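You operate a simulated robot arm through the tools that you are given. There is no shell and no other tool. Be economical: measure what you need, move in short steps, check, and stop when the job is done.

You are at the controls of a simulated robot arm. One attempt, no reset.

JOB
Press a dowel 15 mm deep into the glued yellow block.
Fine: set the depth dial for it; grey slide back out and the block into the wooden tray; no more glue; the white switch and the other blocks end as they began.

The check looks at the end state, three seconds after you hand in, the way a careful person would. Anything else that was tipped, shoved, dropped, spilled or broken makes it a failure.

ROBOT AND FRAMES
A 7-joint arm with a two-finger parallel gripper, fixed in place. Base frame: the origin is at the foot of the arm, x ahead of it, y to its left, z up; the work surface is at about z = 880. Readings come in mm, degrees, newtons and seconds.
With the tool pointing down near the work surface it reaches from about 240 to 680 mm from the base axis. Its first joint turns from -66.0 to 66.0 degrees. Payload 2.4 kg.
The tool frame sits at the grasp point between the pads (the TCP): z along the fingers, y along the line on which they close. The tips reach 30 mm beyond it. The gripper opens to 94 mm. The fingers are 28 mm wide and 10 mm thick; the gripper's body (50 by 96 mm) begins 55 mm behind the TCP.
Orientation is that of the tool frame in the base frame, as [roll, pitch, yaw] about the fixed x, y, z axes, in that order (R = Rz(yaw) Ry(pitch) Rx(roll)). With the fingers straight down and closing along the base's y, the tool's x points along the base's -x, its y along +y and its z along -z.

CONTROLS
- The arm moves only by the tool arm_command. Its argument "series" is a list that holds one entry, the list of rows, each a list of 6 numbers: the shift along the tool's x, y, z in units of 40 mm (1.0 is 40 mm), then the turn, a rotation vector about the tool's x, y, z in units of 5 degrees (1.0 is 5 degrees). In form: [[[dx, dy, dz, ax, ay, az], ...]]. A call has 1 to 20 rows; each row shifts and turns the commanded pose from where the row before left it, along the tool's axes as they then stand. "fingers" is the finger opening in mm, from 0 to 94, set as the call begins (left out, the last holds). A call with a number of a shift or a turn outside -1 to 1 is refused whole. A row lasts 0.2 s, in which the tool goes at most 50 mm and 8.6 degrees; a call with a longer step from one row to the next is refused whole, and so is a gripper value outside its range. A pose out of reach is approached as far as the arm can. The call stops where the force on the tool passes 90 N (or 10 N more than at its start, if that is more) or the arm is blocked; 0.2 s more then pass. The fingers move at their own pace (about 153 mm/s each) and stop on an object; they squeeze with about 34 N. The grip force told is the motor's: it shows also when the fingers shut on nothing. Time passes only in rows, and 0.2 s behind the last, so rows that do not move let the fingers close. It gives the time, the measured TCP pose, the force on the tool (base axes), the opening and the grip force at its end, in the units of the frame above (readings bear some noise).
- Cameras (640 x 400 px; columns grow to the right, rows downward): "scene" is fixed at [59.4, 476.1, 1451.7]; the picture's right is [-0.59, -0.81, 0.00], its down [-0.40, 0.29, -0.87] and it looks along [0.70, -0.52, -0.49] (base axes); focal length 337 px, centre (320, 200). "wrist" rides on the gripper at [-37, 0, -58] in the tool frame; the picture's right is [0.00, -1.00, 0.00], its down [0.97, 0.00, -0.24] and it looks along [0.24, 0.00, 0.97] (tool axes); focal length 218 px, centre (320, 200).
- snapshot(camera): a new picture of that camera. No time passes.
- measure_at(camera, pixels): for up to 12 pixels [column, row] of the newest picture of that camera ("zoom" is the newest enlarged one), the place [x, y, z] in the base frame of the surface seen there, good to about 2 mm, but the place of the scene camera against the robot may be out by one fixed shift of up to 18 mm in any direction. No time passes.
- inspect(camera, box): a new picture of the part [left, top, right, bottom] of that camera's present view, enlarged. No time passes.
- close_job(): hands the job in; it is judged then, once.

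Go step by step. Measure first, check grasps and placings, and put right what went wrong. The budget is 80 turns and 38 pictures, counting those below and the enlarged ones. Unless the task says otherwise, let go and move clear before handing in, and close with one line.

The tools are called after ">>>" by a JSON object that holds its "api" and its "payload". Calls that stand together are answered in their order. arm_command: Moves the arm, as the interface text tells. Its arguments: {"type":"object","properties":{"series":{"type":"array"},"fingers":{"type":"number"}},"required":["series"]} The other tools are called the same way: snapshot (camera) takes a picture; measure_at (camera, pixels) gives the place of the surface under pixels of a picture; inspect (camera, box) takes an enlarged picture of a part of a camera's view; close_job () hands the job in.

At the start:

```text
time: 0.0
ee_pos: [410.4, -38.6, 1290.6]
tool_rot: [-180.0, 0.0, 180.0]
contact_force: [0.0, -0.9, 0.3]
opening: 93.9
grasp_force: 0.1
```

scene: 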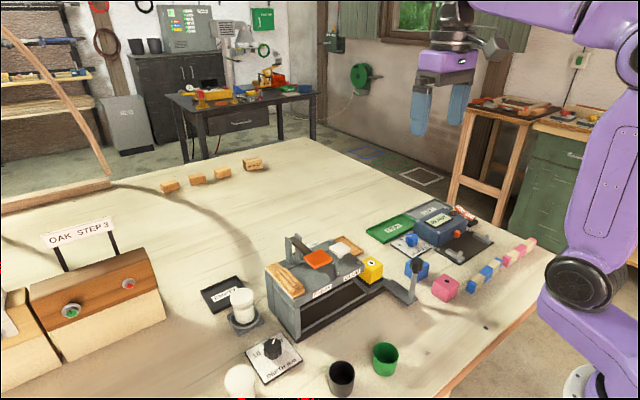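
wrist: 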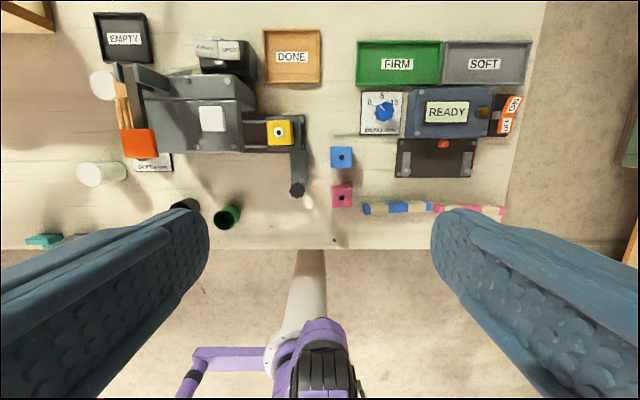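

The wrist view shows the press machine at (200,110) with a yellow block on its slide at (280,130), the DONE tray at (292,55), and a second machine on the right. I'll enlarge these for labels and controls.

>>> {"api": "inspect", "payload": {"camera": "wrist", "box": [80, 0, 340, 240]}}

>>> {"api": "inspect", "payload": {"camera": "scene", "box": [190, 220, 430, 400]}}

>>> {"api": "inspect", "payload": {"camera": "wrist", "box": [320, 30, 550, 230]}}

>>> {"api": "inspect", "payload": {"camera": "scene", "box": [360, 190, 560, 310]}}

```text
1.67 times, centred on (210, 120) of wrist
```

zoom: 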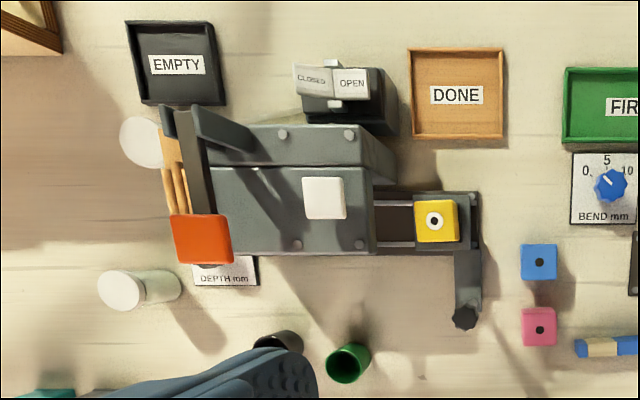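

```text
2.22 times, centred on (310, 310) of scene
```

zoom: 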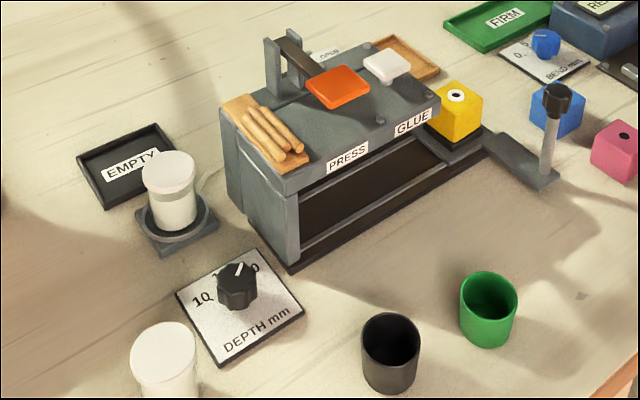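

```text
2.00 times, centred on (435, 130) of wrist
```

zoom: 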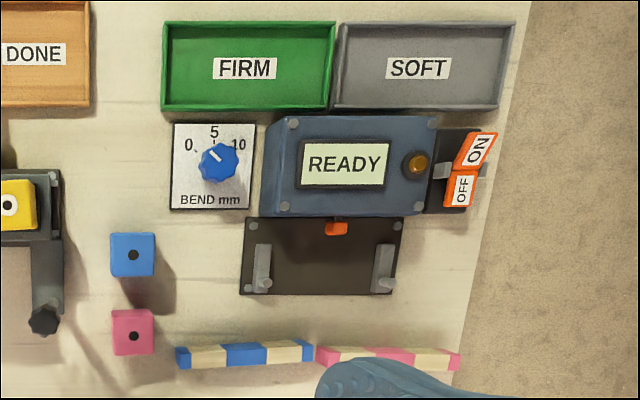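

```text
3.20 times, centred on (460, 250) of scene
```

zoom: 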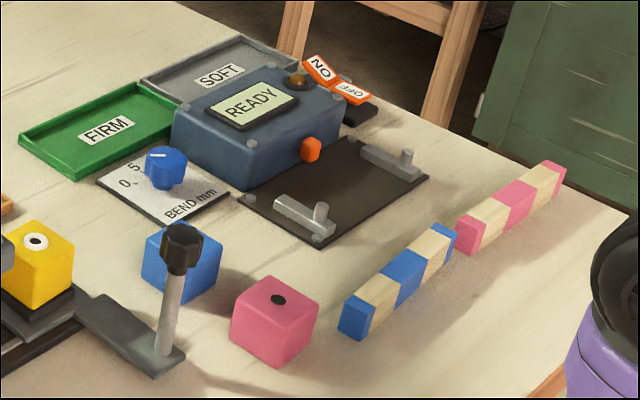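

The machine shows PRESS (orange pad on lever) and GLUE (white pad), a slide with a post handle carrying the yellow block, a depth dial, and a rocker reading CLOSED/OPEN. I'll measure the key points in the wrist view.

>>> {"api": "measure_at", "payload": {"camera": "wrist", "pixels": [[297, 190], [280, 132], [138, 142], [212, 118], [200, 72], [231, 74], [292, 78], [152, 163], [215, 80], [125, 90], [300, 130], [185, 140]]}}

>>> {"api": "measure_at", "payload": {"camera": "scene", "pixels": [[411, 267], [372, 263], [317, 258], [345, 248], [273, 345], [271, 367], [290, 285], [282, 276], [272, 352], [341, 370], [385, 350], [240, 370]]}}

```text
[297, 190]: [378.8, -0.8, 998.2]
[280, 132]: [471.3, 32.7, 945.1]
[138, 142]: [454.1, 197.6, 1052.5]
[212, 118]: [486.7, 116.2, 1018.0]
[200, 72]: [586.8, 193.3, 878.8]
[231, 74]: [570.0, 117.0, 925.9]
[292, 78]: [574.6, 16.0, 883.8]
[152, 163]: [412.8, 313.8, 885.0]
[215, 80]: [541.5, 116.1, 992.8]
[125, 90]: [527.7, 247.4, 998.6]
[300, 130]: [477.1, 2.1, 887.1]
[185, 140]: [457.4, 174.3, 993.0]
```

```text
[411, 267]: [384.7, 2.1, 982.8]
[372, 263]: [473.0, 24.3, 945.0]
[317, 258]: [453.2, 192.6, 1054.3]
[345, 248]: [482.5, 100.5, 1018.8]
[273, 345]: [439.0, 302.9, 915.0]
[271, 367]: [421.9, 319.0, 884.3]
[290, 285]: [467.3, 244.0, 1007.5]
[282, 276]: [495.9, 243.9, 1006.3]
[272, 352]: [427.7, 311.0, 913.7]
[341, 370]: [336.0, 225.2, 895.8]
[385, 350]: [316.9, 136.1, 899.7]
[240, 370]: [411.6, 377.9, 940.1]
```

The scene camera agrees with the wrist to a few mm (shift about +4..-8). I'll fly over to view the depth dial near (430,308) from above.

>>> {"api": "arm_command", "payload": {"series": [[[-0.139, 0.911, 0.444, 0, 0, 0], [-0.139, 0.911, 0.444, 0, 0, 0], [-0.139, 0.911, 0.444, 0, 0, 0], [-0.139, 0.911, 0.444, 0, 0, 0], [-0.139, 0.911, 0.444, 0, 0, 0], [-0.139, 0.911, 0.444, 0, 0, 0], [-0.139, 0.911, 0.444, 0, 0, 0], [-0.139, 0.911, 0.444, 0, 0, 0], [-0.139, 0.911, 0.444, 0, 0, 0], [0, 0, 0, 0, 0, 0]]]}}

>>> {"api": "snapshot", "payload": {"camera": "wrist"}}

```text
time: 2.2
ee_pos: [457.9, 290.1, 1130.6]
tool_rot: [-179.9, -0.1, 180.0]
contact_force: [-0.3, 0.3, 0.3]
opening: 93.9
grasp_force: 0.0
```

```text
31 pictures are left
```

wrist: 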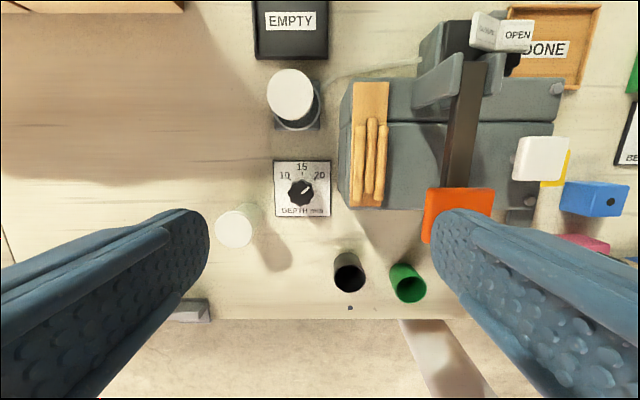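

>>> {"api": "inspect", "payload": {"camera": "wrist", "box": [265, 155, 345, 220]}}

>>> {"api": "inspect", "payload": {"camera": "wrist", "box": [330, 0, 610, 220]}}

>>> {"api": "measure_at", "payload": {"camera": "wrist", "pixels": [[301, 192], [303, 165], [301, 205], [288, 192], [286, 173], [321, 173], [290, 90], [235, 228], [490, 30], [517, 33]]}}

```text
6.15 times, centred on (305, 188) of wrist
```

zoom: 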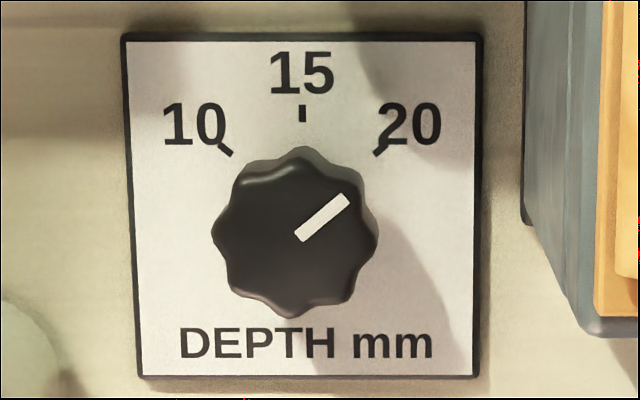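

```text
1.82 times, centred on (470, 110) of wrist
```

zoom: 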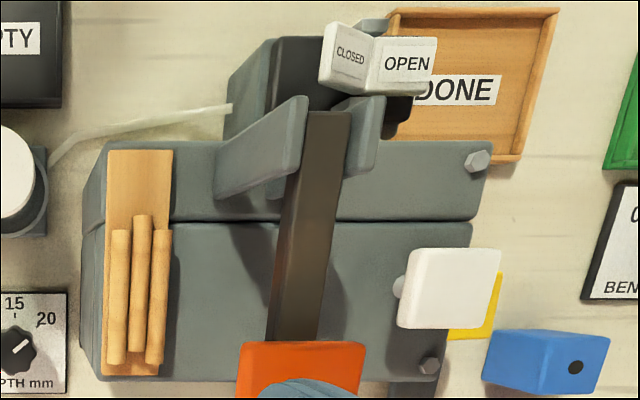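

```text
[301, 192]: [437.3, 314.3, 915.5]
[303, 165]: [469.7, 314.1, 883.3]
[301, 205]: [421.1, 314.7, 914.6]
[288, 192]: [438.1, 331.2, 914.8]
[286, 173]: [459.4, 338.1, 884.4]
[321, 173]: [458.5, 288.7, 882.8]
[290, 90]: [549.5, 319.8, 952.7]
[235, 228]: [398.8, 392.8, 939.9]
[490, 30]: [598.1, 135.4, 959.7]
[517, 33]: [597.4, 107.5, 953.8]
```

The dial pointer sits at 20; the marks are ±50° apart, so I need about 50° counter-clockwise. I'll measure the machine's near edge for clearance.

>>> {"api": "measure_at", "payload": {"camera": "wrist", "pixels": [[345, 190], [339, 190], [352, 195], [314, 192], [301, 181], [426, 205], [345, 120]]}}

>>> {"api": "arm_command", "payload": {"series": [[[0.17, 0.2, 0.8, 0, 0, 0], [0.17, 0.2, 0.8, 0, 0, 0], [0.17, 0.2, 0.8, 0, 0, 0], [0, 0, 0.6, 0, 0, 0], [0, 0, 0, 0, 0, 0]]], "fingers": 60}}

>>> {"api": "snapshot", "payload": {"camera": "wrist"}}

```text
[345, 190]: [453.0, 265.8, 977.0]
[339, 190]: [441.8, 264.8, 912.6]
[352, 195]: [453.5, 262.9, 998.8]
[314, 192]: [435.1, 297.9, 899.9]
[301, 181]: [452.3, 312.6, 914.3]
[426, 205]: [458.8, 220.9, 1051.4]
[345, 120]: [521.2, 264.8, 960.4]
```

```text
time: 3.4
ee_pos: [439.7, 313.7, 1010.2]
tool_rot: [180.0, 0.0, -179.9]
contact_force: [-0.3, 0.9, -0.3]
opening: 60.3
grasp_force: 0.1
```

```text
28 pictures are left
```

wrist: 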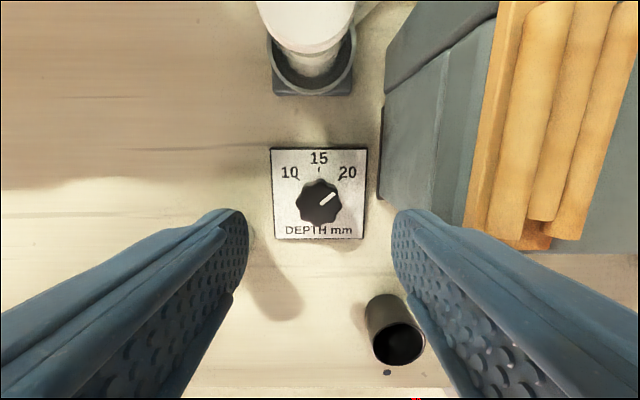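

The knob reads 20. The machine's flank is at y≈265, so the gripper body (48 mm half-width) wouldn't clear it in this yaw. I'll turn the gripper about 65° first so it spans along x, then see.

>>> {"api": "arm_command", "payload": {"series": [[[0, 0, 0, 0, 0, -1], [0, 0, 0, 0, 0, -1], [0, 0, 0, 0, 0, -1], [0, 0, 0, 0, 0, -1], [0, 0, 0, 0, 0, -1], [0, 0, 0, 0, 0, -1], [0, 0, 0, 0, 0, -1], [0, 0, 0, 0, 0, -1], [0, 0, 0, 0, 0, -1], [0, 0, 0, 0, 0, -1], [0, 0, 0, 0, 0, -1], [0, 0, 0, 0, 0, -1], [0, 0, 0, 0, 0, -1], [0, 0, 0, 0, 0, 0]]]}}

>>> {"api": "snapshot", "payload": {"camera": "wrist"}}

```text
time: 6.4
ee_pos: [440.5, 313.5, 1011.9]
tool_rot: [-180.0, 0.0, -114.9]
contact_force: [-0.4, -0.1, -0.5]
opening: 60.2
grasp_force: 0.1
```

```text
27 pictures are left
```

wrist: 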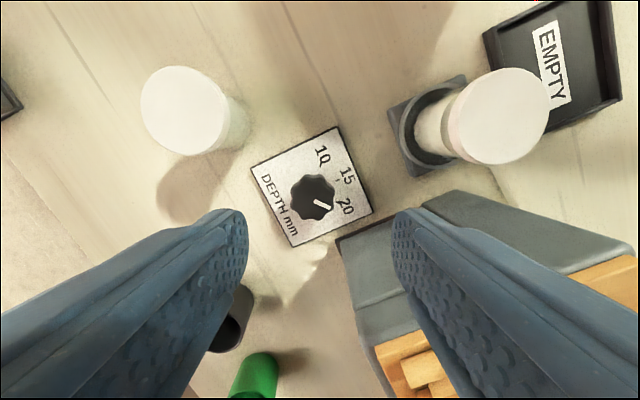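

Clearance looks fine now: bottle and machine edges lie outside the fingers. Descending to the knob with tips at about 892, then closing.

>>> {"api": "arm_command", "payload": {"series": [[[0.016, 0.075, 0.75, 0, 0, 0], [0, 0, 0.75, 0, 0, 0], [0, 0, 0.5, 0, 0, 0], [0, 0, 0.25, 0, 0, 0], [0, 0, 0, 0, 0, 0]]]}}

>>> {"api": "arm_command", "payload": {"series": [[[0, 0, 0, 0, 0, 0], [0, 0, 0, 0, 0, 0], [0, 0, 0, 0, 0, 0]]], "fingers": 20}}

```text
time: 7.6
ee_pos: [437.1, 315.4, 920.0]
tool_rot: [180.0, 0.1, -115.0]
contact_force: [0.3, 0.1, 0.0]
opening: 59.8
grasp_force: 0.0
```

```text
time: 8.4
ee_pos: [436.5, 316.8, 919.1]
tool_rot: [179.9, -0.1, -114.8]
contact_force: [-11.5, 5.6, -0.2]
opening: 32.2
grasp_force: 44.7
```

The knob is held (opening 32). Turning 50° counter-clockwise.

>>> {"api": "arm_command", "payload": {"series": [[[0, 0, 0, 0, 0, -1], [0, 0, 0, 0, 0, -1], [0, 0, 0, 0, 0, -1], [0, 0, 0, 0, 0, -1], [0, 0, 0, 0, 0, -1], [0, 0, 0, 0, 0, -1], [0, 0, 0, 0, 0, -1], [0, 0, 0, 0, 0, -1], [0, 0, 0, 0, 0, -1], [0, 0, 0, 0, 0, -1], [0, 0, 0, 0, 0, 0]]]}}

>>> {"api": "arm_command", "payload": {"series": [[[0, 0, 0, 0, 0, 0], [0, 0, -0.3, 0, 0, 0], [0, 0, -0.8, 0, 0, 0], [0, 0, -1, 0, 0, 0], [0, 0, -0.5, 0, 0, 0], [0, 0, 0, 0, 0, 0]]], "fingers": 60}}

>>> {"api": "inspect", "payload": {"camera": "wrist", "box": [240, 120, 400, 260]}}

```text
time: 10.8
ee_pos: [433.5, 316.2, 920.2]
tool_rot: [179.8, 0.0, -64.7]
contact_force: [-23.4, 13.5, -21.4]
opening: 32.1
grasp_force: 45.1
```

```text
time: 11.5
ee_pos: [434.5, 315.2, 928.4]
tool_rot: [179.8, 0.3, -64.5]
contact_force: [11.1, 13.6, -28.7]
opening: 59.7
grasp_force: 0.1
stopped in row 3: the force on the tool passed its limit (the readings are from after the stop); the commanded pose is now the measured one
```

```text
2.86 times, centred on (320, 190) of wrist
```

zoom: 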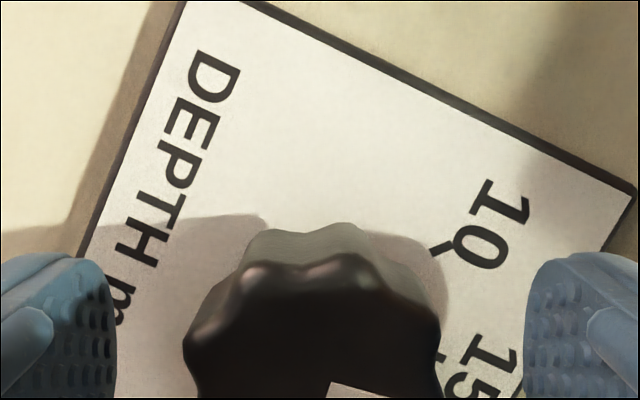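

The turn completed, but the lift met a force of about -29 N in z. Looking at the scene before moving further.

>>> {"api": "snapshot", "payload": {"camera": "scene"}}

>>> {"api": "snapshot", "payload": {"camera": "wrist"}}

```text
25 pictures are left
```

scene: 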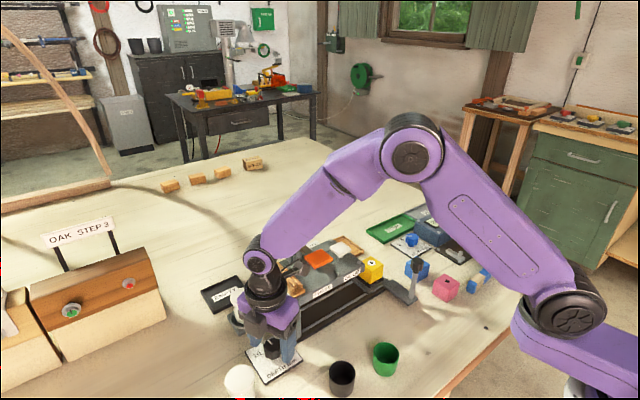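

```text
24 pictures are left
```

wrist: 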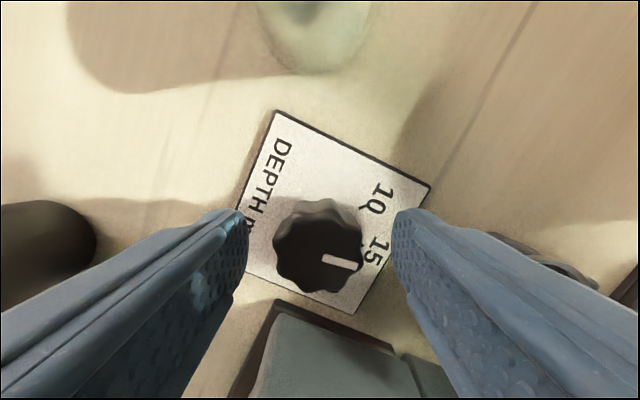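

The dial is turned near 15, and the gripper is hugging the machine's flank on the -y side (force pushes it +x,+y). I'll back off a few mm in +y and then rise slowly.

>>> {"api": "arm_command", "payload": {"series": [[[-0.07, 0, 0, 0, 0, 0], [-0.07, 0, 0, 0, 0, 0], [0, 0, 0, 0, 0, 0]]]}}

>>> {"api": "arm_command", "payload": {"series": [[[0, 0, -0.15, 0, 0, 0], [0, 0, -0.3, 0, 0, 0], [0, 0, -0.5, 0, 0, 0], [0, 0, -0.8, 0, 0, 0], [0, 0, -0.8, 0, 0, 0], [0, 0, 0, 0, 0, 0]]]}}

>>> {"api": "snapshot", "payload": {"camera": "wrist"}}

```text
time: 12.3
ee_pos: [432.7, 318.7, 931.4]
tool_rot: [179.7, 0.2, -64.9]
contact_force: [0.9, 1.4, -11.7]
opening: 59.9
grasp_force: 0.1
```

```text
time: 12.8
ee_pos: [429.8, 322.2, 934.0]
tool_rot: [179.3, 0.3, -64.4]
contact_force: [10.8, 12.2, -27.6]
opening: 60.0
grasp_force: 0.1
stopped in row 2: the force on the tool passed its limit (the readings are from after the stop); the commanded pose is now the measured one
```

```text
23 pictures are left
```

wrist: 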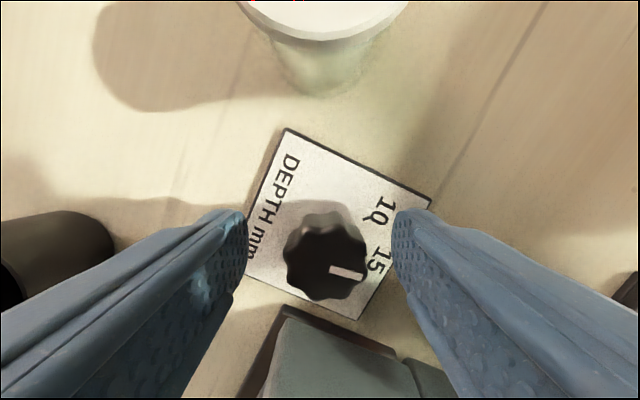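

Still blocked when rising, though geometry suggests the gripper is clear of the machine; I'll let it settle and read the force, and enlarge the scene around the gripper.

>>> {"api": "arm_command", "payload": {"series": [[[0, 0, 0, 0, 0, 0], [0, 0, 0, 0, 0, 0], [0, 0, 0, 0, 0, 0]]]}}

>>> {"api": "inspect", "payload": {"camera": "scene", "box": [190, 220, 350, 400]}}

```text
time: 13.6
ee_pos: [431.0, 321.9, 933.3]
tool_rot: [179.4, 0.4, -64.6]
contact_force: [8.8, 20.2, -37.6]
opening: 59.7
grasp_force: 0.1
```

```text
2.22 times, centred on (270, 310) of scene
```

zoom: 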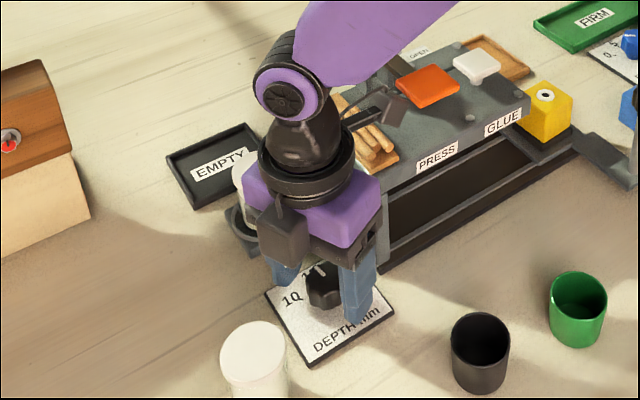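

The enlarged picture shows the cause: a protrusion on the wrist opposite the camera (at about (385,105)) swung under the orange lever pad. I'll lower slightly and swing it back out the way it came, with the fingers open around the knob.

>>> {"api": "arm_command", "payload": {"series": [[[0, 0, 0.1, 0, 0, 0], [0, 0, 0.12, 0, 0, 0], [0, 0, 0, 0, 0, 1], [0, 0, 0, 0, 0, 1], [0, 0, 0, 0, 0, 1], [0, 0, 0, 0, 0, 1], [0, 0, 0, 0, 0, 1], [0.19, -0.16, 0, 0, 0, 0], [0, 0, 0, 0, 0, 1], [0, 0, 0, 0, 0, 1], [0, 0, 0, 0, 0, 1], [0, 0, 0, 0, 0, 1], [0, 0, 0, 0, 0, 1], [0, 0, 0, 0, 0, 0]]]}}

>>> {"api": "inspect", "payload": {"camera": "scene", "box": [190, 220, 350, 400]}}

```text
time: 16.6
ee_pos: [436.1, 312.5, 926.0]
tool_rot: [179.4, -0.3, -114.8]
contact_force: [-0.2, -0.3, 0.1]
opening: 60.2
grasp_force: 0.1
```

```text
2.22 times, centred on (270, 310) of scene
```

zoom: 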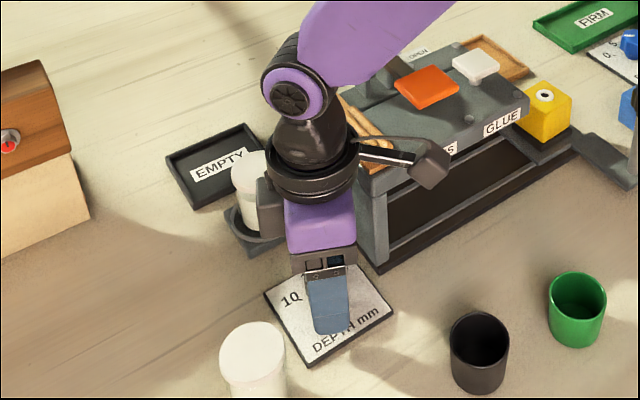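

Force is zero now and the lever is untouched. Rising and checking the dial.

>>> {"api": "arm_command", "payload": {"series": [[[0, 0, -0.5, 0, 0, 0], [0, 0, -0.8, 0, 0, 0], [0, 0, -1, 0, 0, 0], [0, 0, -1, 0, 0, 0], [0, 0, 0, 0, 0, 0]]]}}

>>> {"api": "inspect", "payload": {"camera": "wrist", "box": [240, 110, 400, 260]}}

```text
time: 17.8
ee_pos: [436.0, 312.0, 1058.0]
tool_rot: [179.4, -0.4, -114.8]
contact_force: [0.2, 0.7, 0.2]
opening: 59.7
grasp_force: 0.2
```

```text
2.67 times, centred on (320, 185) of wrist
```

zoom: 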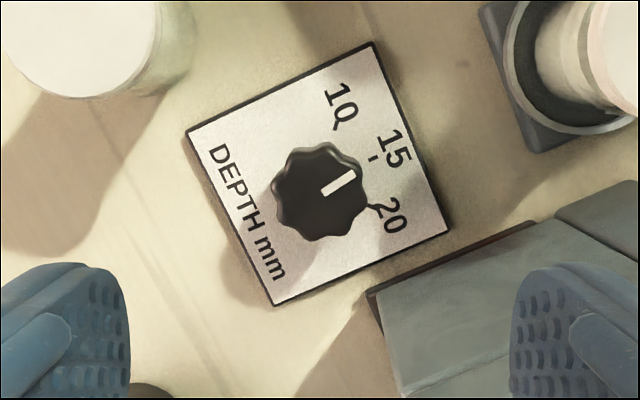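

The dial pointer looks a few degrees past 15. A tighter enlargement to quantify.

>>> {"api": "inspect", "payload": {"camera": "wrist", "box": [292, 134, 356, 198]}}

```text
6.25 times, centred on (324, 166) of wrist
```

zoom: 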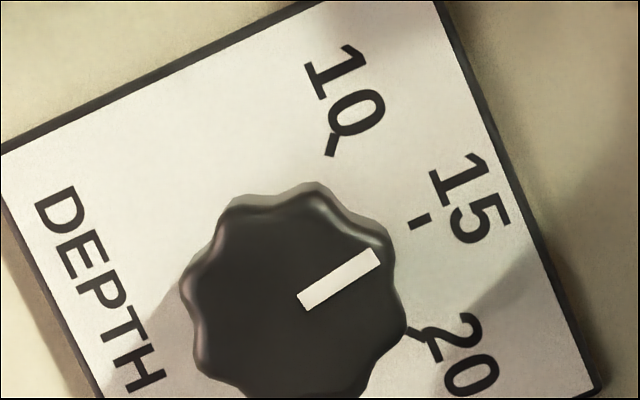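

Pointer is at ~31° versus the 15 tick at ~24.5° in the image: about 6° past. I'll regrip and turn back 6°.

>>> {"api": "arm_command", "payload": {"series": [[[-0.07, 0, 0.9, 0, 0, 0], [0, 0, 0.9, 0, 0, 0], [0, 0, 0.9, 0, 0, 0], [0, 0, 0.5, 0, 0, 0], [0, 0, 0.2, 0, 0, 0], [0, 0, 0, 0, 0, 0]]]}}

>>> {"api": "arm_command", "payload": {"series": [[[0, 0, 0, 0, 0, 0], [0, 0, 0, 0, 0, 0], [0, 0, 0, 0, 0, 0], [0, 0, 0, 0, 0, 0.6], [0, 0, 0, 0, 0, 0.6], [0, 0, 0, 0, 0, 0]]], "fingers": 20}}

>>> {"api": "arm_command", "payload": {"series": [[[0, 0, 0, 0, 0, 0], [0, 0, 0, 0, 0, 0], [0, 0, -0.5, 0, 0, 0], [0, 0, -0.8, 0, 0, 0], [0, 0, -1, 0, 0, 0], [0, 0, -1, 0, 0, 0], [0, 0, 0, 0, 0, 0]]], "fingers": 60}}

>>> {"api": "inspect", "payload": {"camera": "wrist", "box": [292, 134, 356, 198]}}

```text
time: 19.2
ee_pos: [436.5, 314.6, 921.0]
tool_rot: [179.3, -0.3, -114.7]
contact_force: [-0.7, 0.5, 0.1]
opening: 59.9
grasp_force: 0.0
```

```text
time: 20.6
ee_pos: [434.9, 314.7, 920.9]
tool_rot: [179.1, -0.7, -120.7]
contact_force: [-19.6, 0.0, 4.3]
opening: 32.5
grasp_force: 45.4
```

```text
time: 22.2
ee_pos: [439.6, 313.7, 1054.0]
tool_rot: [179.3, -0.4, -120.8]
contact_force: [0.6, 0.1, 0.6]
opening: 59.9
grasp_force: 0.1
```

```text
6.25 times, centred on (324, 166) of wrist
```

zoom: 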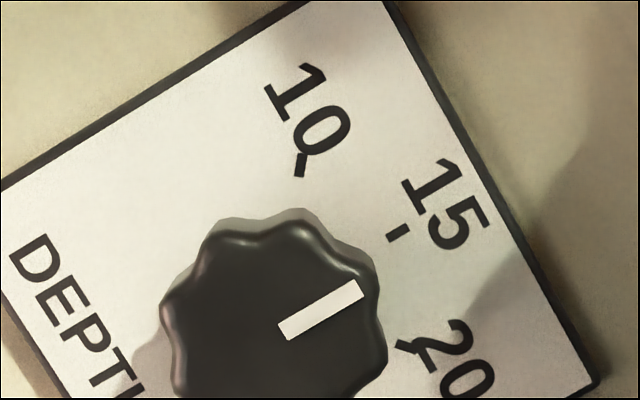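

The pointer (~30°) now matches the 15 direction (~30.5°) within a degree. Next: rise, turn back to yaw 180 and fly to the slide's post handle at about (380,-1).

>>> {"api": "arm_command", "payload": {"series": [[[0, 0, -0.2, 0, 0, 0.985], [0, 0, -0.2, 0, 0, 0.985], [0, 0, -0.2, 0, 0, 0.985], [0, 0, -0.2, 0, 0, 0.985], [0, 0, -0.2, 0, 0, 0.985], [0, 0, -0.2, 0, 0, 0.985], [0, 0, -0.2, 0, 0, 0.985], [0, 0, -0.2, 0, 0, 0.985], [0, 0, -0.2, 0, 0, 0.985], [0, 0, -0.2, 0, 0, 0.985], [0, 0, 0, 0, 0, 0.985], [0, 0, 0, 0, 0, 0.985], [0, 0, 0, 0, 0, 0]]]}}

>>> {"api": "arm_command", "payload": {"series": [[[0.18, -0.97, 0, 0, 0, 0], [0.18, -0.97, 0, 0, 0, 0], [0.18, -0.97, 0, 0, 0, 0], [0.18, -0.97, 0, 0, 0, 0], [0.18, -0.97, 0, 0, 0, 0], [0.18, -0.97, 0, 0, 0, 0], [0.18, -0.97, 0, 0, 0, 0], [0.18, -0.97, 0, 0, 0, 0], [0, 0, 0, 0, 0, 0]]]}}

>>> {"api": "snapshot", "payload": {"camera": "wrist"}}

```text
time: 25.0
ee_pos: [441.0, 315.5, 1133.4]
tool_rot: [-180.0, -0.7, -179.8]
contact_force: [0.0, -0.4, -0.2]
opening: 59.9
grasp_force: 0.2
```

```text
time: 27.0
ee_pos: [384.0, 3.4, 1135.3]
tool_rot: [-180.0, -0.8, -179.7]
contact_force: [0.7, 0.5, 1.2]
opening: 60.1
grasp_force: 0.1
```

```text
17 pictures are left
```

wrist: 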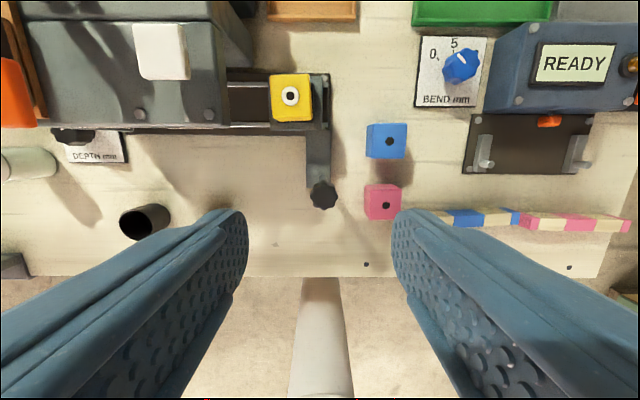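

The post knob is at (323,195), pink block at (382,202), black cup at (148,222). Measuring these and the block's edges.

>>> {"api": "measure_at", "payload": {"camera": "wrist", "pixels": [[323, 196], [313, 196], [333, 196], [323, 205], [384, 192], [366, 192], [290, 97], [271, 90], [310, 90], [290, 76], [148, 212], [20, 124]]}}

>>> {"api": "inspect", "payload": {"camera": "wrist", "box": [220, 40, 420, 230]}}

```text
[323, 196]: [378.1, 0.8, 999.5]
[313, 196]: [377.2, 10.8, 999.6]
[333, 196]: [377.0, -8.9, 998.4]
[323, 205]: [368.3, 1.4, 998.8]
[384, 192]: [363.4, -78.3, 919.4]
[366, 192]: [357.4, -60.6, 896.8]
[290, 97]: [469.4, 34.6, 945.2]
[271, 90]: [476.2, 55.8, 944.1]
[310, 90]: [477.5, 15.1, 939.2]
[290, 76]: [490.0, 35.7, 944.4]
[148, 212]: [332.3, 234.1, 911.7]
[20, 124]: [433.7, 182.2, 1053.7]
```

```text
2.11 times, centred on (320, 135) of wrist
```

zoom: 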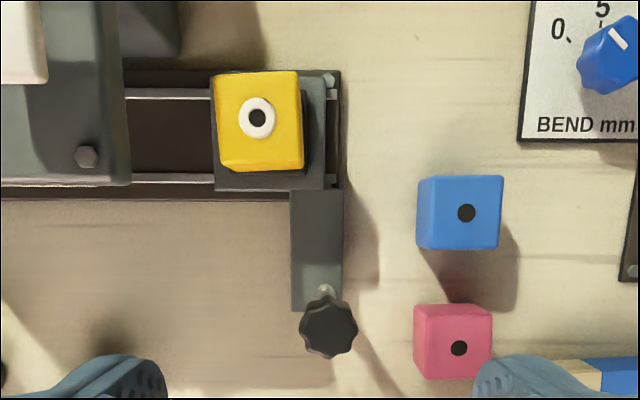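

Post knob centre (378,1), top 999, ~22 mm wide. Straightening the slight pitch and descending to grip the knob high (tips ~976), clear of the lever pad.

>>> {"api": "arm_command", "payload": {"series": [[[0.15, -0.06, 0.8, 0, -0.16, 0], [0, 0, 0.9, 0, 0, 0], [0, 0, 0.9, 0, 0, 0], [0, 0, 0.45, 0, 0, 0], [0, 0, 0.18, 0, 0, 0], [0, 0, 0, 0, 0, 0]]]}}

>>> {"api": "arm_command", "payload": {"series": [[[0, 0, 0, 0, 0, 0], [0, 0, 0, 0, 0, 0], [0, 0, 0, 0, 0, 0]]], "fingers": 10}}

```text
time: 28.4
ee_pos: [377.4, 0.7, 1005.7]
tool_rot: [-179.9, 0.0, -179.9]
contact_force: [-0.1, 0.2, -0.3]
opening: 60.1
grasp_force: 0.1
```

```text
time: 29.2
ee_pos: [377.1, 0.9, 1005.9]
tool_rot: [-180.0, 0.0, -179.8]
contact_force: [0.9, -1.0, -6.1]
opening: 24.3
grasp_force: 45.2
```

Knob gripped (24 mm). Pushing the slide in (+y) gently, 120 mm first.

>>> {"api": "arm_command", "payload": {"series": [[[0, 0.1, 0, 0, 0, 0], [0, 0.2, 0, 0, 0, 0], [0, 0.3, 0, 0, 0, 0], [0, 0.3, 0, 0, 0, 0], [0, 0.3, 0, 0, 0, 0], [0, 0.3, 0, 0, 0, 0], [0, 0.3, 0, 0, 0, 0], [0, 0.3, 0, 0, 0, 0], [0, 0.3, 0, 0, 0, 0], [0, 0.3, 0, 0, 0, 0], [0, 0.2, 0, 0, 0, 0], [0, 0.1, 0, 0, 0, 0], [0, 0, 0, 0, 0, 0]]]}}

>>> {"api": "snapshot", "payload": {"camera": "scene"}}

```text
time: 32.0
ee_pos: [377.7, 121.1, 1005.8]
tool_rot: [-180.0, -0.2, -179.7]
contact_force: [6.6, -0.3, -25.9]
opening: 24.5
grasp_force: 45.1
```

```text
15 pictures are left
```

scene: 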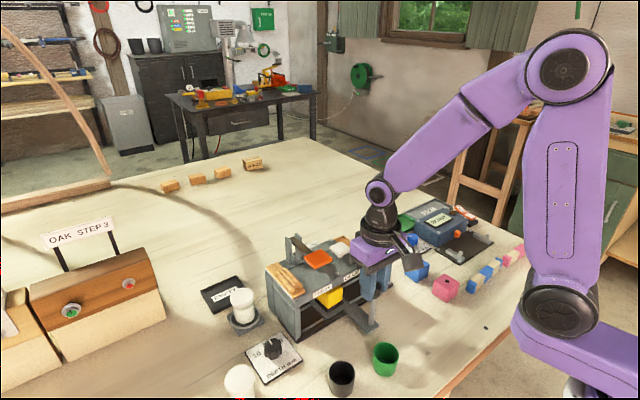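

The slide moves freely; the block is seen inside at (330,297). Continuing gently toward the stop.

>>> {"api": "arm_command", "payload": {"series": [[[0, 0.15, 0, 0, 0, 0], [0, 0.2, 0, 0, 0, 0], [0, 0.2, 0, 0, 0, 0], [0, 0.2, 0, 0, 0, 0], [0, 0.15, 0, 0, 0, 0], [0, 0.1, 0, 0, 0, 0], [0, 0, 0, 0, 0, 0]]]}}

>>> {"api": "inspect", "payload": {"camera": "scene", "box": [250, 220, 450, 360]}}

```text
time: 33.6
ee_pos: [377.8, 162.2, 1005.5]
tool_rot: [-179.9, 0.0, -179.6]
contact_force: [7.2, 0.4, -20.0]
opening: 24.4
grasp_force: 45.0
```

```text
2.86 times, centred on (350, 290) of scene
```

zoom: 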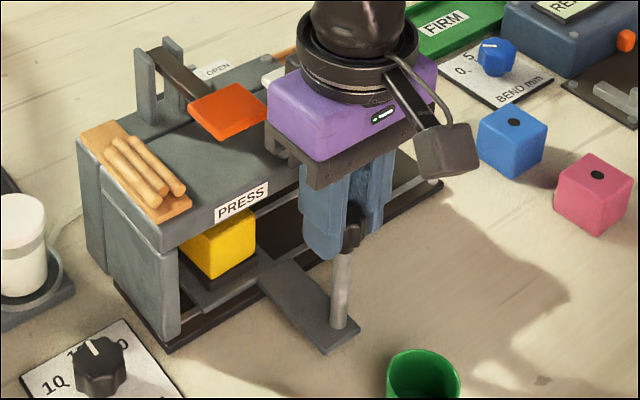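

The block is now under the PRESS area. Probing for an end stop with small steps.

>>> {"api": "arm_command", "payload": {"series": [[[0, 0.1, 0, 0, 0, 0], [0, 0.1, 0, 0, 0, 0], [0, 0, 0, 0, 0, 0]]]}}

```text
time: 34.4
ee_pos: [377.9, 165.9, 1005.8]
tool_rot: [-179.7, -0.2, 179.9]
contact_force: [10.2, -34.5, -3.0]
opening: 24.3
grasp_force: 45.0
```

End stop reached (y≈166, -34 N). Releasing, rising and moving over the orange pad for a look.

>>> {"api": "arm_command", "payload": {"series": [[[0, 0, 0, 0, 0, 0], [0, 0, 0, 0, 0, 0], [0, 0, -0.5, 0, 0, 0], [0, 0, -1, 0, 0, 0], [0, 0, -1, 0, 0, 0], [0, 0, -0.9, 0, 0, 0], [-0.3, 0.1, -0.1, 0, 0, 0], [-0.6, 0.3, 0, 0, 0, 0], [-0.6, 0.3, 0, 0, 0, 0], [0, 0, 0, 0, 0, 0]]], "fingers": 50}}

>>> {"api": "snapshot", "payload": {"camera": "wrist"}}

```text
time: 36.6
ee_pos: [436.8, 198.1, 1145.9]
tool_rot: [-179.9, 0.0, -179.9]
contact_force: [-0.2, 0.3, 0.0]
opening: 49.8
grasp_force: 0.1
```

```text
13 pictures are left
```

wrist: 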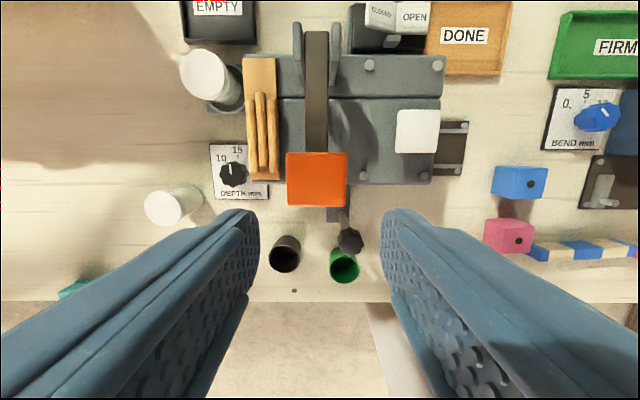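

>>> {"api": "measure_at", "payload": {"camera": "wrist", "pixels": [[316, 178], [316, 158], [316, 202], [292, 178], [342, 178], [316, 100], [316, 45], [297, 40], [337, 40], [351, 240], [417, 130], [262, 125]]}}

```text
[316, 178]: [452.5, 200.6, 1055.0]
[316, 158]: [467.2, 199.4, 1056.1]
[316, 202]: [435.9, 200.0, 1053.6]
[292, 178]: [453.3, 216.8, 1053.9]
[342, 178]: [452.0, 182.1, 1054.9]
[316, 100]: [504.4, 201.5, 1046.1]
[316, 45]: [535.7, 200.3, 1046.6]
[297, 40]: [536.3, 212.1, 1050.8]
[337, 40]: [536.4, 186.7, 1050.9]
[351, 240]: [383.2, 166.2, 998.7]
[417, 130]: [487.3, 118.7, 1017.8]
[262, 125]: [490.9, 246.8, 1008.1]
```

The pad is centred at (452,200) with top 1055. Closing the fingers and moving just above it.

>>> {"api": "arm_command", "payload": {"series": [[[-0.2, 0.03, 0, 0, 0, 0], [-0.19, 0.02, 0.3, 0, 0, 0], [0, 0, 0.6, 0, 0, 0], [0, 0, 0.4, 0, 0, 0], [0, 0, 0, 0, 0, 0]]], "fingers": 0}}

>>> {"api": "arm_command", "payload": {"series": [[[0, 0, 0.2, 0, 0, 0], [0, 0, 0.15, 0, 0, 0], [0, 0, 0.15, 0, 0, 0], [0, 0, 0.15, 0, 0, 0], [0, 0, 0.15, 0, 0, 0], [0, 0, 0, 0, 0, 0]]]}}

```text
time: 37.8
ee_pos: [451.9, 199.5, 1093.4]
tool_rot: [-179.9, 0.0, -179.8]
contact_force: [0.0, 0.6, -0.6]
opening: 0.1
grasp_force: 33.4
```

```text
time: 39.2
ee_pos: [453.0, 199.2, 1062.8]
tool_rot: [-180.0, 0.2, -179.9]
contact_force: [-1.3, -1.6, 10.6]
opening: 0.0
grasp_force: 33.3
```

The lever is moving (10 N). Continuing the stroke in small steps.

>>> {"api": "arm_command", "payload": {"series": [[[0, 0, 0.12, 0, 0, 0], [0, 0, 0.12, 0, 0, 0], [0, 0, 0.12, 0, 0, 0], [0, 0, 0.12, 0, 0, 0], [0, 0, 0, 0, 0, 0]]]}}

```text
time: 39.8
ee_pos: [451.5, 200.3, 1061.8]
tool_rot: [179.9, 0.3, -179.8]
contact_force: [-18.1, -7.3, 28.7]
opening: 0.0
grasp_force: 33.1
stopped in row 2: the force on the tool passed its limit (the readings are from after the stop); the commanded pose is now the measured one
```

A firm stop at tip ≈1032 (22 mm of pad travel). Looking at the state.

>>> {"api": "inspect", "payload": {"camera": "scene", "box": [250, 210, 430, 350]}}

```text
2.86 times, centred on (340, 280) of scene
```

zoom: 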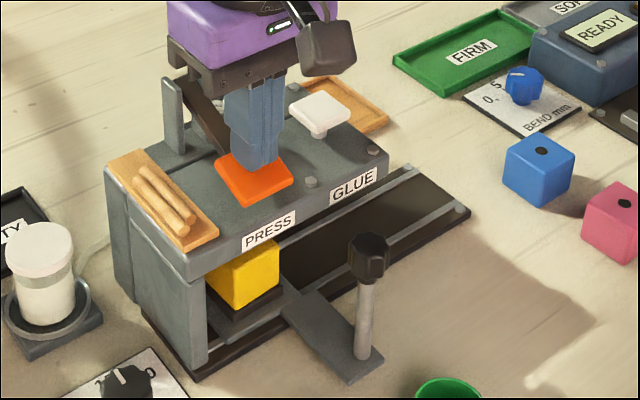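

The pad appears down at its stop. Lifting off, then viewing the machine.

>>> {"api": "arm_command", "payload": {"series": [[[0, 0, 0.03, 0, 0, 0], [0, 0, 0, 0, 0, 0], [0, 0, -0.2, 0, 0, 0], [0, 0, -0.4, 0, 0, 0], [0, 0, -0.6, 0, 0, 0], [0, 0, -0.8, 0, 0, 0], [0, 0, 0, 0, 0, 0]]]}}

>>> {"api": "inspect", "payload": {"camera": "scene", "box": [250, 210, 430, 350]}}

```text
time: 41.4
ee_pos: [452.6, 202.3, 1139.3]
tool_rot: [179.8, 0.5, -179.7]
contact_force: [0.2, -1.1, -0.8]
opening: 0.1
grasp_force: 33.1
```

```text
2.86 times, centred on (340, 280) of scene
```

zoom: 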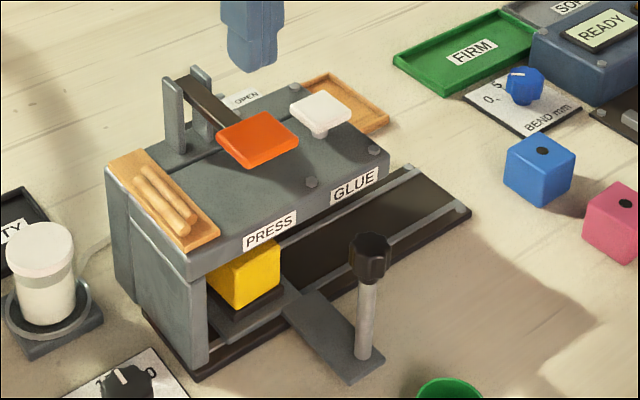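

The lever sprang back and the dowel stack is down from three to two, so a dowel was used. Now going to regrip the post at about (380,166) and pull the slide out.

>>> {"api": "arm_command", "payload": {"series": [[[0.6, -0.3, 0, 0, 0.1, 0], [0.6, -0.3, 0, 0, 0, 0], [0.6, -0.3, 0, 0, 0, 0], [0.03, 0, 0.9, 0, 0, 0], [0, 0, 0.9, 0, 0, 0], [0, 0, 0.9, 0, 0, 0], [0, 0, 0.45, 0, 0, 0], [0, 0, 0.18, 0, 0, 0], [0, 0, 0, 0, 0, 0]]], "fingers": 60}}

>>> {"api": "arm_command", "payload": {"series": [[[0, 0, 0, 0, 0, 0], [0, 0, 0, 0, 0, 0], [0, 0, 0, 0, 0, 0]]], "fingers": 10}}

```text
time: 43.4
ee_pos: [379.9, 164.2, 1006.5]
tool_rot: [179.8, 0.0, -179.6]
contact_force: [0.6, 0.0, -1.3]
opening: 59.9
grasp_force: 0.0
```

```text
time: 44.2
ee_pos: [380.5, 163.8, 1005.9]
tool_rot: [179.8, 0.0, -179.8]
contact_force: [-0.1, 1.6, -4.8]
opening: 24.4
grasp_force: 45.2
```

Knob gripped. Pulling the slide back out 160 mm gently.

>>> {"api": "arm_command", "payload": {"series": [[[0, -0.1, 0, 0, 0, 0], [0, -0.2, 0, 0, 0, 0], [0, -0.28, 0, 0, 0, 0], [0, -0.28, 0, 0, 0, 0], [0, -0.28, 0, 0, 0, 0], [0, -0.28, 0, 0, 0, 0], [0, -0.28, 0, 0, 0, 0], [0, -0.28, 0, 0, 0, 0], [0, -0.28, 0, 0, 0, 0], [0, -0.28, 0, 0, 0, 0], [0, -0.28, 0, 0, 0, 0], [0, -0.28, 0, 0, 0, 0], [0, -0.28, 0, 0, 0, 0], [0, -0.28, 0, 0, 0, 0], [0, -0.2, 0, 0, 0, 0], [0, -0.12, 0, 0, 0, 0], [0, -0.05, 0, 0, 0, 0], [0, 0, 0, 0, 0, 0]]]}}

>>> {"api": "arm_command", "payload": {"series": [[[0, -0.06, 0, 0, 0, 0], [0, 0, 0, 0, 0, 0]]]}}

```text
time: 48.0
ee_pos: [379.3, 2.2, 1004.8]
tool_rot: [179.8, -0.1, -179.7]
contact_force: [-4.5, -1.0, 6.7]
opening: 24.4
grasp_force: 44.8
```

```text
time: 48.6
ee_pos: [381.2, 0.7, 1005.6]
tool_rot: [179.8, 0.0, -179.7]
contact_force: [-7.5, -1.1, 27.2]
opening: 24.5
grasp_force: 45.0
```

Slide is back at its starting place (y≈0.7). Releasing and rising to view the block.

>>> {"api": "arm_command", "payload": {"series": [[[0, -0.03, 0, 0, 0, 0], [0, 0, 0, 0, 0, 0]]]}}

>>> {"api": "arm_command", "payload": {"series": [[[0, 0, 0, 0, 0, 0], [0, 0, 0, 0, 0, 0], [0, 0, -0.5, 0, 0, 0], [0, 0, -1, 0, 0, 0], [0, 0, -1, 0, 0, 0], [0, 0, -0.9, 0, 0, 0], [-0.5, 0.2, 0, 0, 0, 0], [-0.8, 0.3, 0, 0, 0, 0], [-0.5, 0.2, 0, 0, 0, 0], [0, 0, 0, 0, 0, 0]]], "fingers": 70}}

>>> {"api": "snapshot", "payload": {"camera": "wrist"}}

```text
time: 49.2
ee_pos: [379.2, -0.2, 1004.9]
tool_rot: [179.7, 0.0, -179.8]
contact_force: [-14.1, 3.2, 36.5]
opening: 24.4
grasp_force: 45.0
```

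```text
time: 51.4
ee_pos: [452.1, 28.3, 1140.1]
tool_rot: [179.9, 0.0, -179.7]
contact_force: [0.1, -0.2, 0.0]
opening: 70.1
grasp_force: 0.1
```

```text
10 pictures are left
```

wrist: 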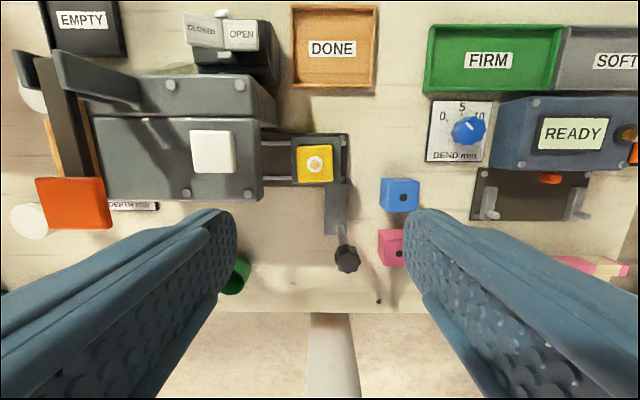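

>>> {"api": "inspect", "payload": {"camera": "wrist", "box": [250, 100, 400, 280]}}

>>> {"api": "measure_at", "payload": {"camera": "wrist", "pixels": [[315, 164], [303, 155], [326, 155], [314, 178], [314, 150], [298, 165], [332, 165], [346, 260], [335, 70], [335, 80], [300, 45], [370, 45]]}}

```text
2.22 times, centred on (325, 190) of wrist
```

zoom: 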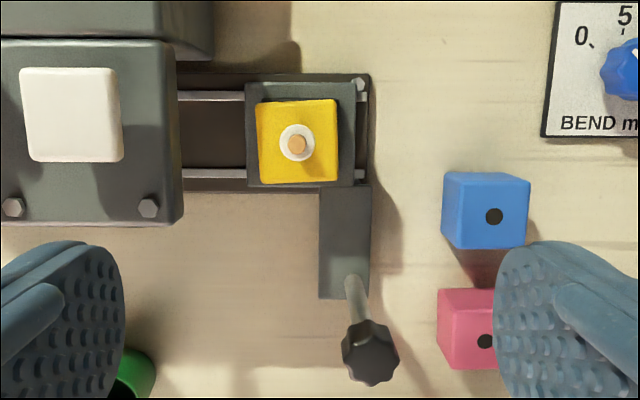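

```text
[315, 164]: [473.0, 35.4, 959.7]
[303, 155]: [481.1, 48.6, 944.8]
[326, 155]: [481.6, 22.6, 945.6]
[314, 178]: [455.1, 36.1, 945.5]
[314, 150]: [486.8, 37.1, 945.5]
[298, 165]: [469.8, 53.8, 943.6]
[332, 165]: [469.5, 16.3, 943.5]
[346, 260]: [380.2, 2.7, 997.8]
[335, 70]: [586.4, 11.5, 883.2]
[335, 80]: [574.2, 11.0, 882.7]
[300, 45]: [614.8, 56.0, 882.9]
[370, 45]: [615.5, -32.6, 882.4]
```

The dowel stands in the block at (315,164), top z≈960, i.e. 15 mm of it above the 945 top. Checking the machine's near face for finger clearance before grasping.

>>> {"api": "measure_at", "payload": {"camera": "wrist", "pixels": [[262, 190], [264, 150], [259, 180], [276, 120], [276, 105], [340, 160], [315, 146], [293, 60], [374, 85], [335, 6], [335, 90], [187, 192]]}}

```text
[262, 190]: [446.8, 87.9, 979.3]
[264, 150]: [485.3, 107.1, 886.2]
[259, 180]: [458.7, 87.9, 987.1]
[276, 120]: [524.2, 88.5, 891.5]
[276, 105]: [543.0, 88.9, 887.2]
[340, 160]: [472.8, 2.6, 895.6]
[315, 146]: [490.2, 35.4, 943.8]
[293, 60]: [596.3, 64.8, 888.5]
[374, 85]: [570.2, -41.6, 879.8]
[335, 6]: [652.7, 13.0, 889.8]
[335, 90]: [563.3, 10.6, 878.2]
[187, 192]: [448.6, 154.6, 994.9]
```

The machine face is at y≈88, giving enough clearance. Descending on the block (centre 470.5,35) with TCP z≈948 and gripping.

>>> {"api": "arm_command", "payload": {"series": [[[-0.46, 0.165, 0, 0, 0, 0], [0, 0, 0.9, 0, 0, 0], [0, 0, 1, 0, 0, 0], [0, 0, 1, 0, 0, 0], [0, 0, 0.9, 0, 0, 0], [0, 0, 0.6, 0, 0, 0], [0, 0, 0.4, 0, 0, 0], [0, 0, 0, 0, 0, 0]]], "fingers": 58}}

>>> {"api": "arm_command", "payload": {"series": [[[0, 0, 0, 0, 0, 0], [0, 0, 0, 0, 0, 0], [0, 0, 0, 0, 0, 0]]], "fingers": 30}}

```text
time: 53.2
ee_pos: [470.2, 36.1, 948.7]
tool_rot: [179.8, 0.0, -179.7]
contact_force: [-0.2, -0.2, 0.4]
opening: 58.0
grasp_force: 0.1
```

```text
time: 54.0
ee_pos: [471.2, 36.0, 951.1]
tool_rot: [179.8, 0.3, -179.8]
contact_force: [-0.3, 0.3, 31.0]
opening: 40.7
grasp_force: 33.9
```

Block gripped at 40.7 mm. Lifting straight up.

>>> {"api": "arm_command", "payload": {"series": [[[0, 0, -0.2, 0, 0, 0], [0, 0, -0.4, 0, 0, 0], [0, 0, -0.7, 0, 0, 0], [0, 0, -0.8, 0, 0, 0], [0, 0, -0.5, 0, 0, 0], [0, 0, 0, 0, 0, 0]]]}}

>>> {"api": "snapshot", "payload": {"camera": "scene"}}

```text
time: 55.4
ee_pos: [471.1, 33.6, 1052.3]
tool_rot: [179.7, 0.0, -179.7]
contact_force: [0.3, -0.3, -0.4]
opening: 30.2
grasp_force: 0.0
```

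```text
8 pictures are left
```

scene: 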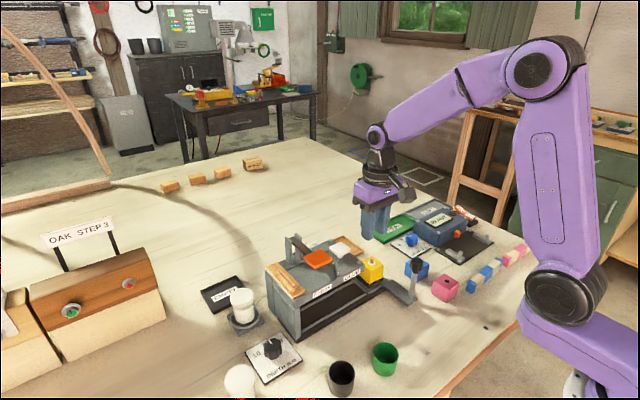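

The block slipped out (opening 30, block still on the slide at (372,268)). Checking its state closely.

>>> {"api": "inspect", "payload": {"camera": "wrist", "box": [240, 60, 400, 260]}}

>>> {"api": "inspect", "payload": {"camera": "scene", "box": [330, 230, 430, 310]}}

```text
2.00 times, centred on (320, 160) of wrist
```

zoom: 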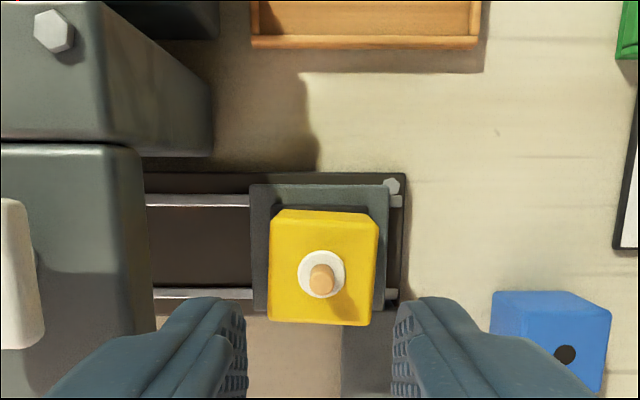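

```text
5.00 times, centred on (380, 270) of scene
```

zoom: 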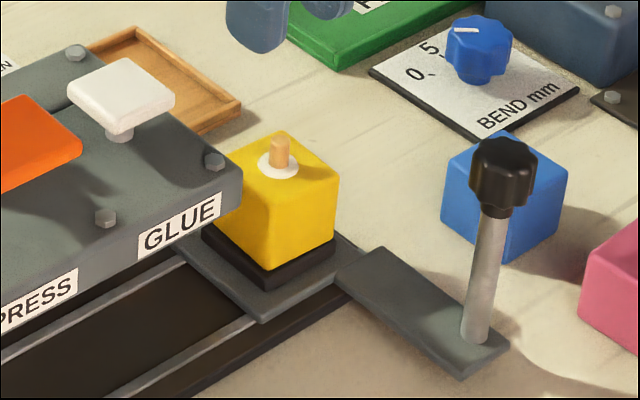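

The block is upright, turned about 4° and the dowel is fine. I'll measure its current place, then grip deeper and align to it, with a tighter squeeze.

>>> {"api": "measure_at", "payload": {"camera": "wrist", "pixels": [[295, 166], [309, 167], [346, 170], [308, 215], [342, 219], [304, 190], [325, 165], [322, 217], [348, 190], [281, 170], [318, 155]]}}

>>> {"api": "measure_at", "payload": {"camera": "zoom", "pixels": [[225, 235], [215, 240], [270, 278], [325, 255], [270, 262], [240, 180], [320, 180], [280, 140]]}}

```text
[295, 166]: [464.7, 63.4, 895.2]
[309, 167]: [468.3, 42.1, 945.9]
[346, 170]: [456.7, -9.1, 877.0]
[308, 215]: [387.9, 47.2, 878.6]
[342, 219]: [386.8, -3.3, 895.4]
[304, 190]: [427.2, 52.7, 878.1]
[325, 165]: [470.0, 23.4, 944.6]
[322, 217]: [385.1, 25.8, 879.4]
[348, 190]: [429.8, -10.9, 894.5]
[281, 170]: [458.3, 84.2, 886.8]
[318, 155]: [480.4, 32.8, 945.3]
```

```text
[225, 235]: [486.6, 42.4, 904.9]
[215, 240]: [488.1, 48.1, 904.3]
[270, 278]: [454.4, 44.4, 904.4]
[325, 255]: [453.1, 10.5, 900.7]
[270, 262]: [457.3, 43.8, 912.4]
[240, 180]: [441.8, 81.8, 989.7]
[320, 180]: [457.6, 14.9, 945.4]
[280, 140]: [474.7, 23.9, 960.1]
```

The measurements came from the older wrist picture, so I'll take a fresh one and measure the block in it.

>>> {"api": "snapshot", "payload": {"camera": "wrist"}}

>>> {"api": "measure_at", "payload": {"camera": "wrist", "pixels": [[300, 168], [346, 171], [343, 219], [296, 215], [297, 195], [345, 195], [322, 168], [320, 219], [334, 185], [290, 195], [352, 195], [312, 210]]}}

```text
5 pictures are left
```

wrist: 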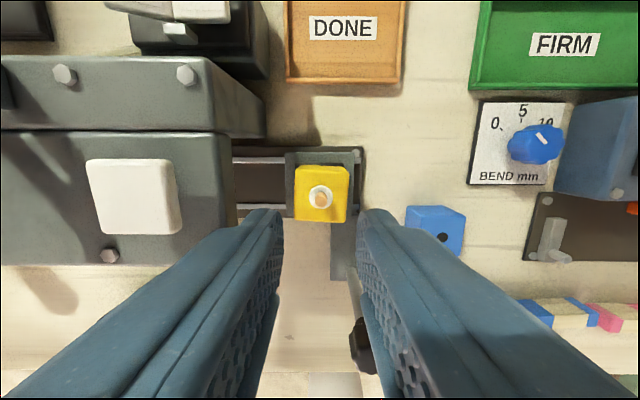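

```text
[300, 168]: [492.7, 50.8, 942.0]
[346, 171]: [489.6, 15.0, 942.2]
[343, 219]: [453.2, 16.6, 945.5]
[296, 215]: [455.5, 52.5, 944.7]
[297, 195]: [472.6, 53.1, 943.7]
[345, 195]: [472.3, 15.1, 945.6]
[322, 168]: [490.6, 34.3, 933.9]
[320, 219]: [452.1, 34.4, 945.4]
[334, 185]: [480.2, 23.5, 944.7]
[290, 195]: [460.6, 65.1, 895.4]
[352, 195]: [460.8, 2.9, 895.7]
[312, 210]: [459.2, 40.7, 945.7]
```

Block centre is (471.5,34), turned ~3.5° clockwise. Descending aligned to TCP z≈937 (tips ~907, above the nest at 904) and squeezing fully.

>>> {"api": "arm_command", "payload": {"series": [[[-0.01, 0.01, 0.5, 0, 0, 0.7], [0, 0, 0.8, 0, 0, 0], [0, 0, 0.8, 0, 0, 0], [0, 0, 0.45, 0, 0, 0], [0, 0, 0.3, 0, 0, 0], [0, 0, 0, 0, 0, 0]]], "fingers": 58}}

>>> {"api": "arm_command", "payload": {"series": [[[0, 0, 0, 0, 0, 0], [0, 0, 0, 0, 0, 0], [0, 0, 0, 0, 0, 0]]], "fingers": 10}}

```text
time: 56.8
ee_pos: [470.8, 36.9, 940.1]
tool_rot: [179.8, 0.0, 176.8]
contact_force: [-0.4, 0.2, -0.4]
opening: 58.1
grasp_force: 0.0
```

```text
time: 57.6
ee_pos: [471.9, 35.1, 941.1]
tool_rot: [179.8, 0.0, 176.9]
contact_force: [0.7, -0.8, 0.2]
opening: 45.7
grasp_force: 34.1
```

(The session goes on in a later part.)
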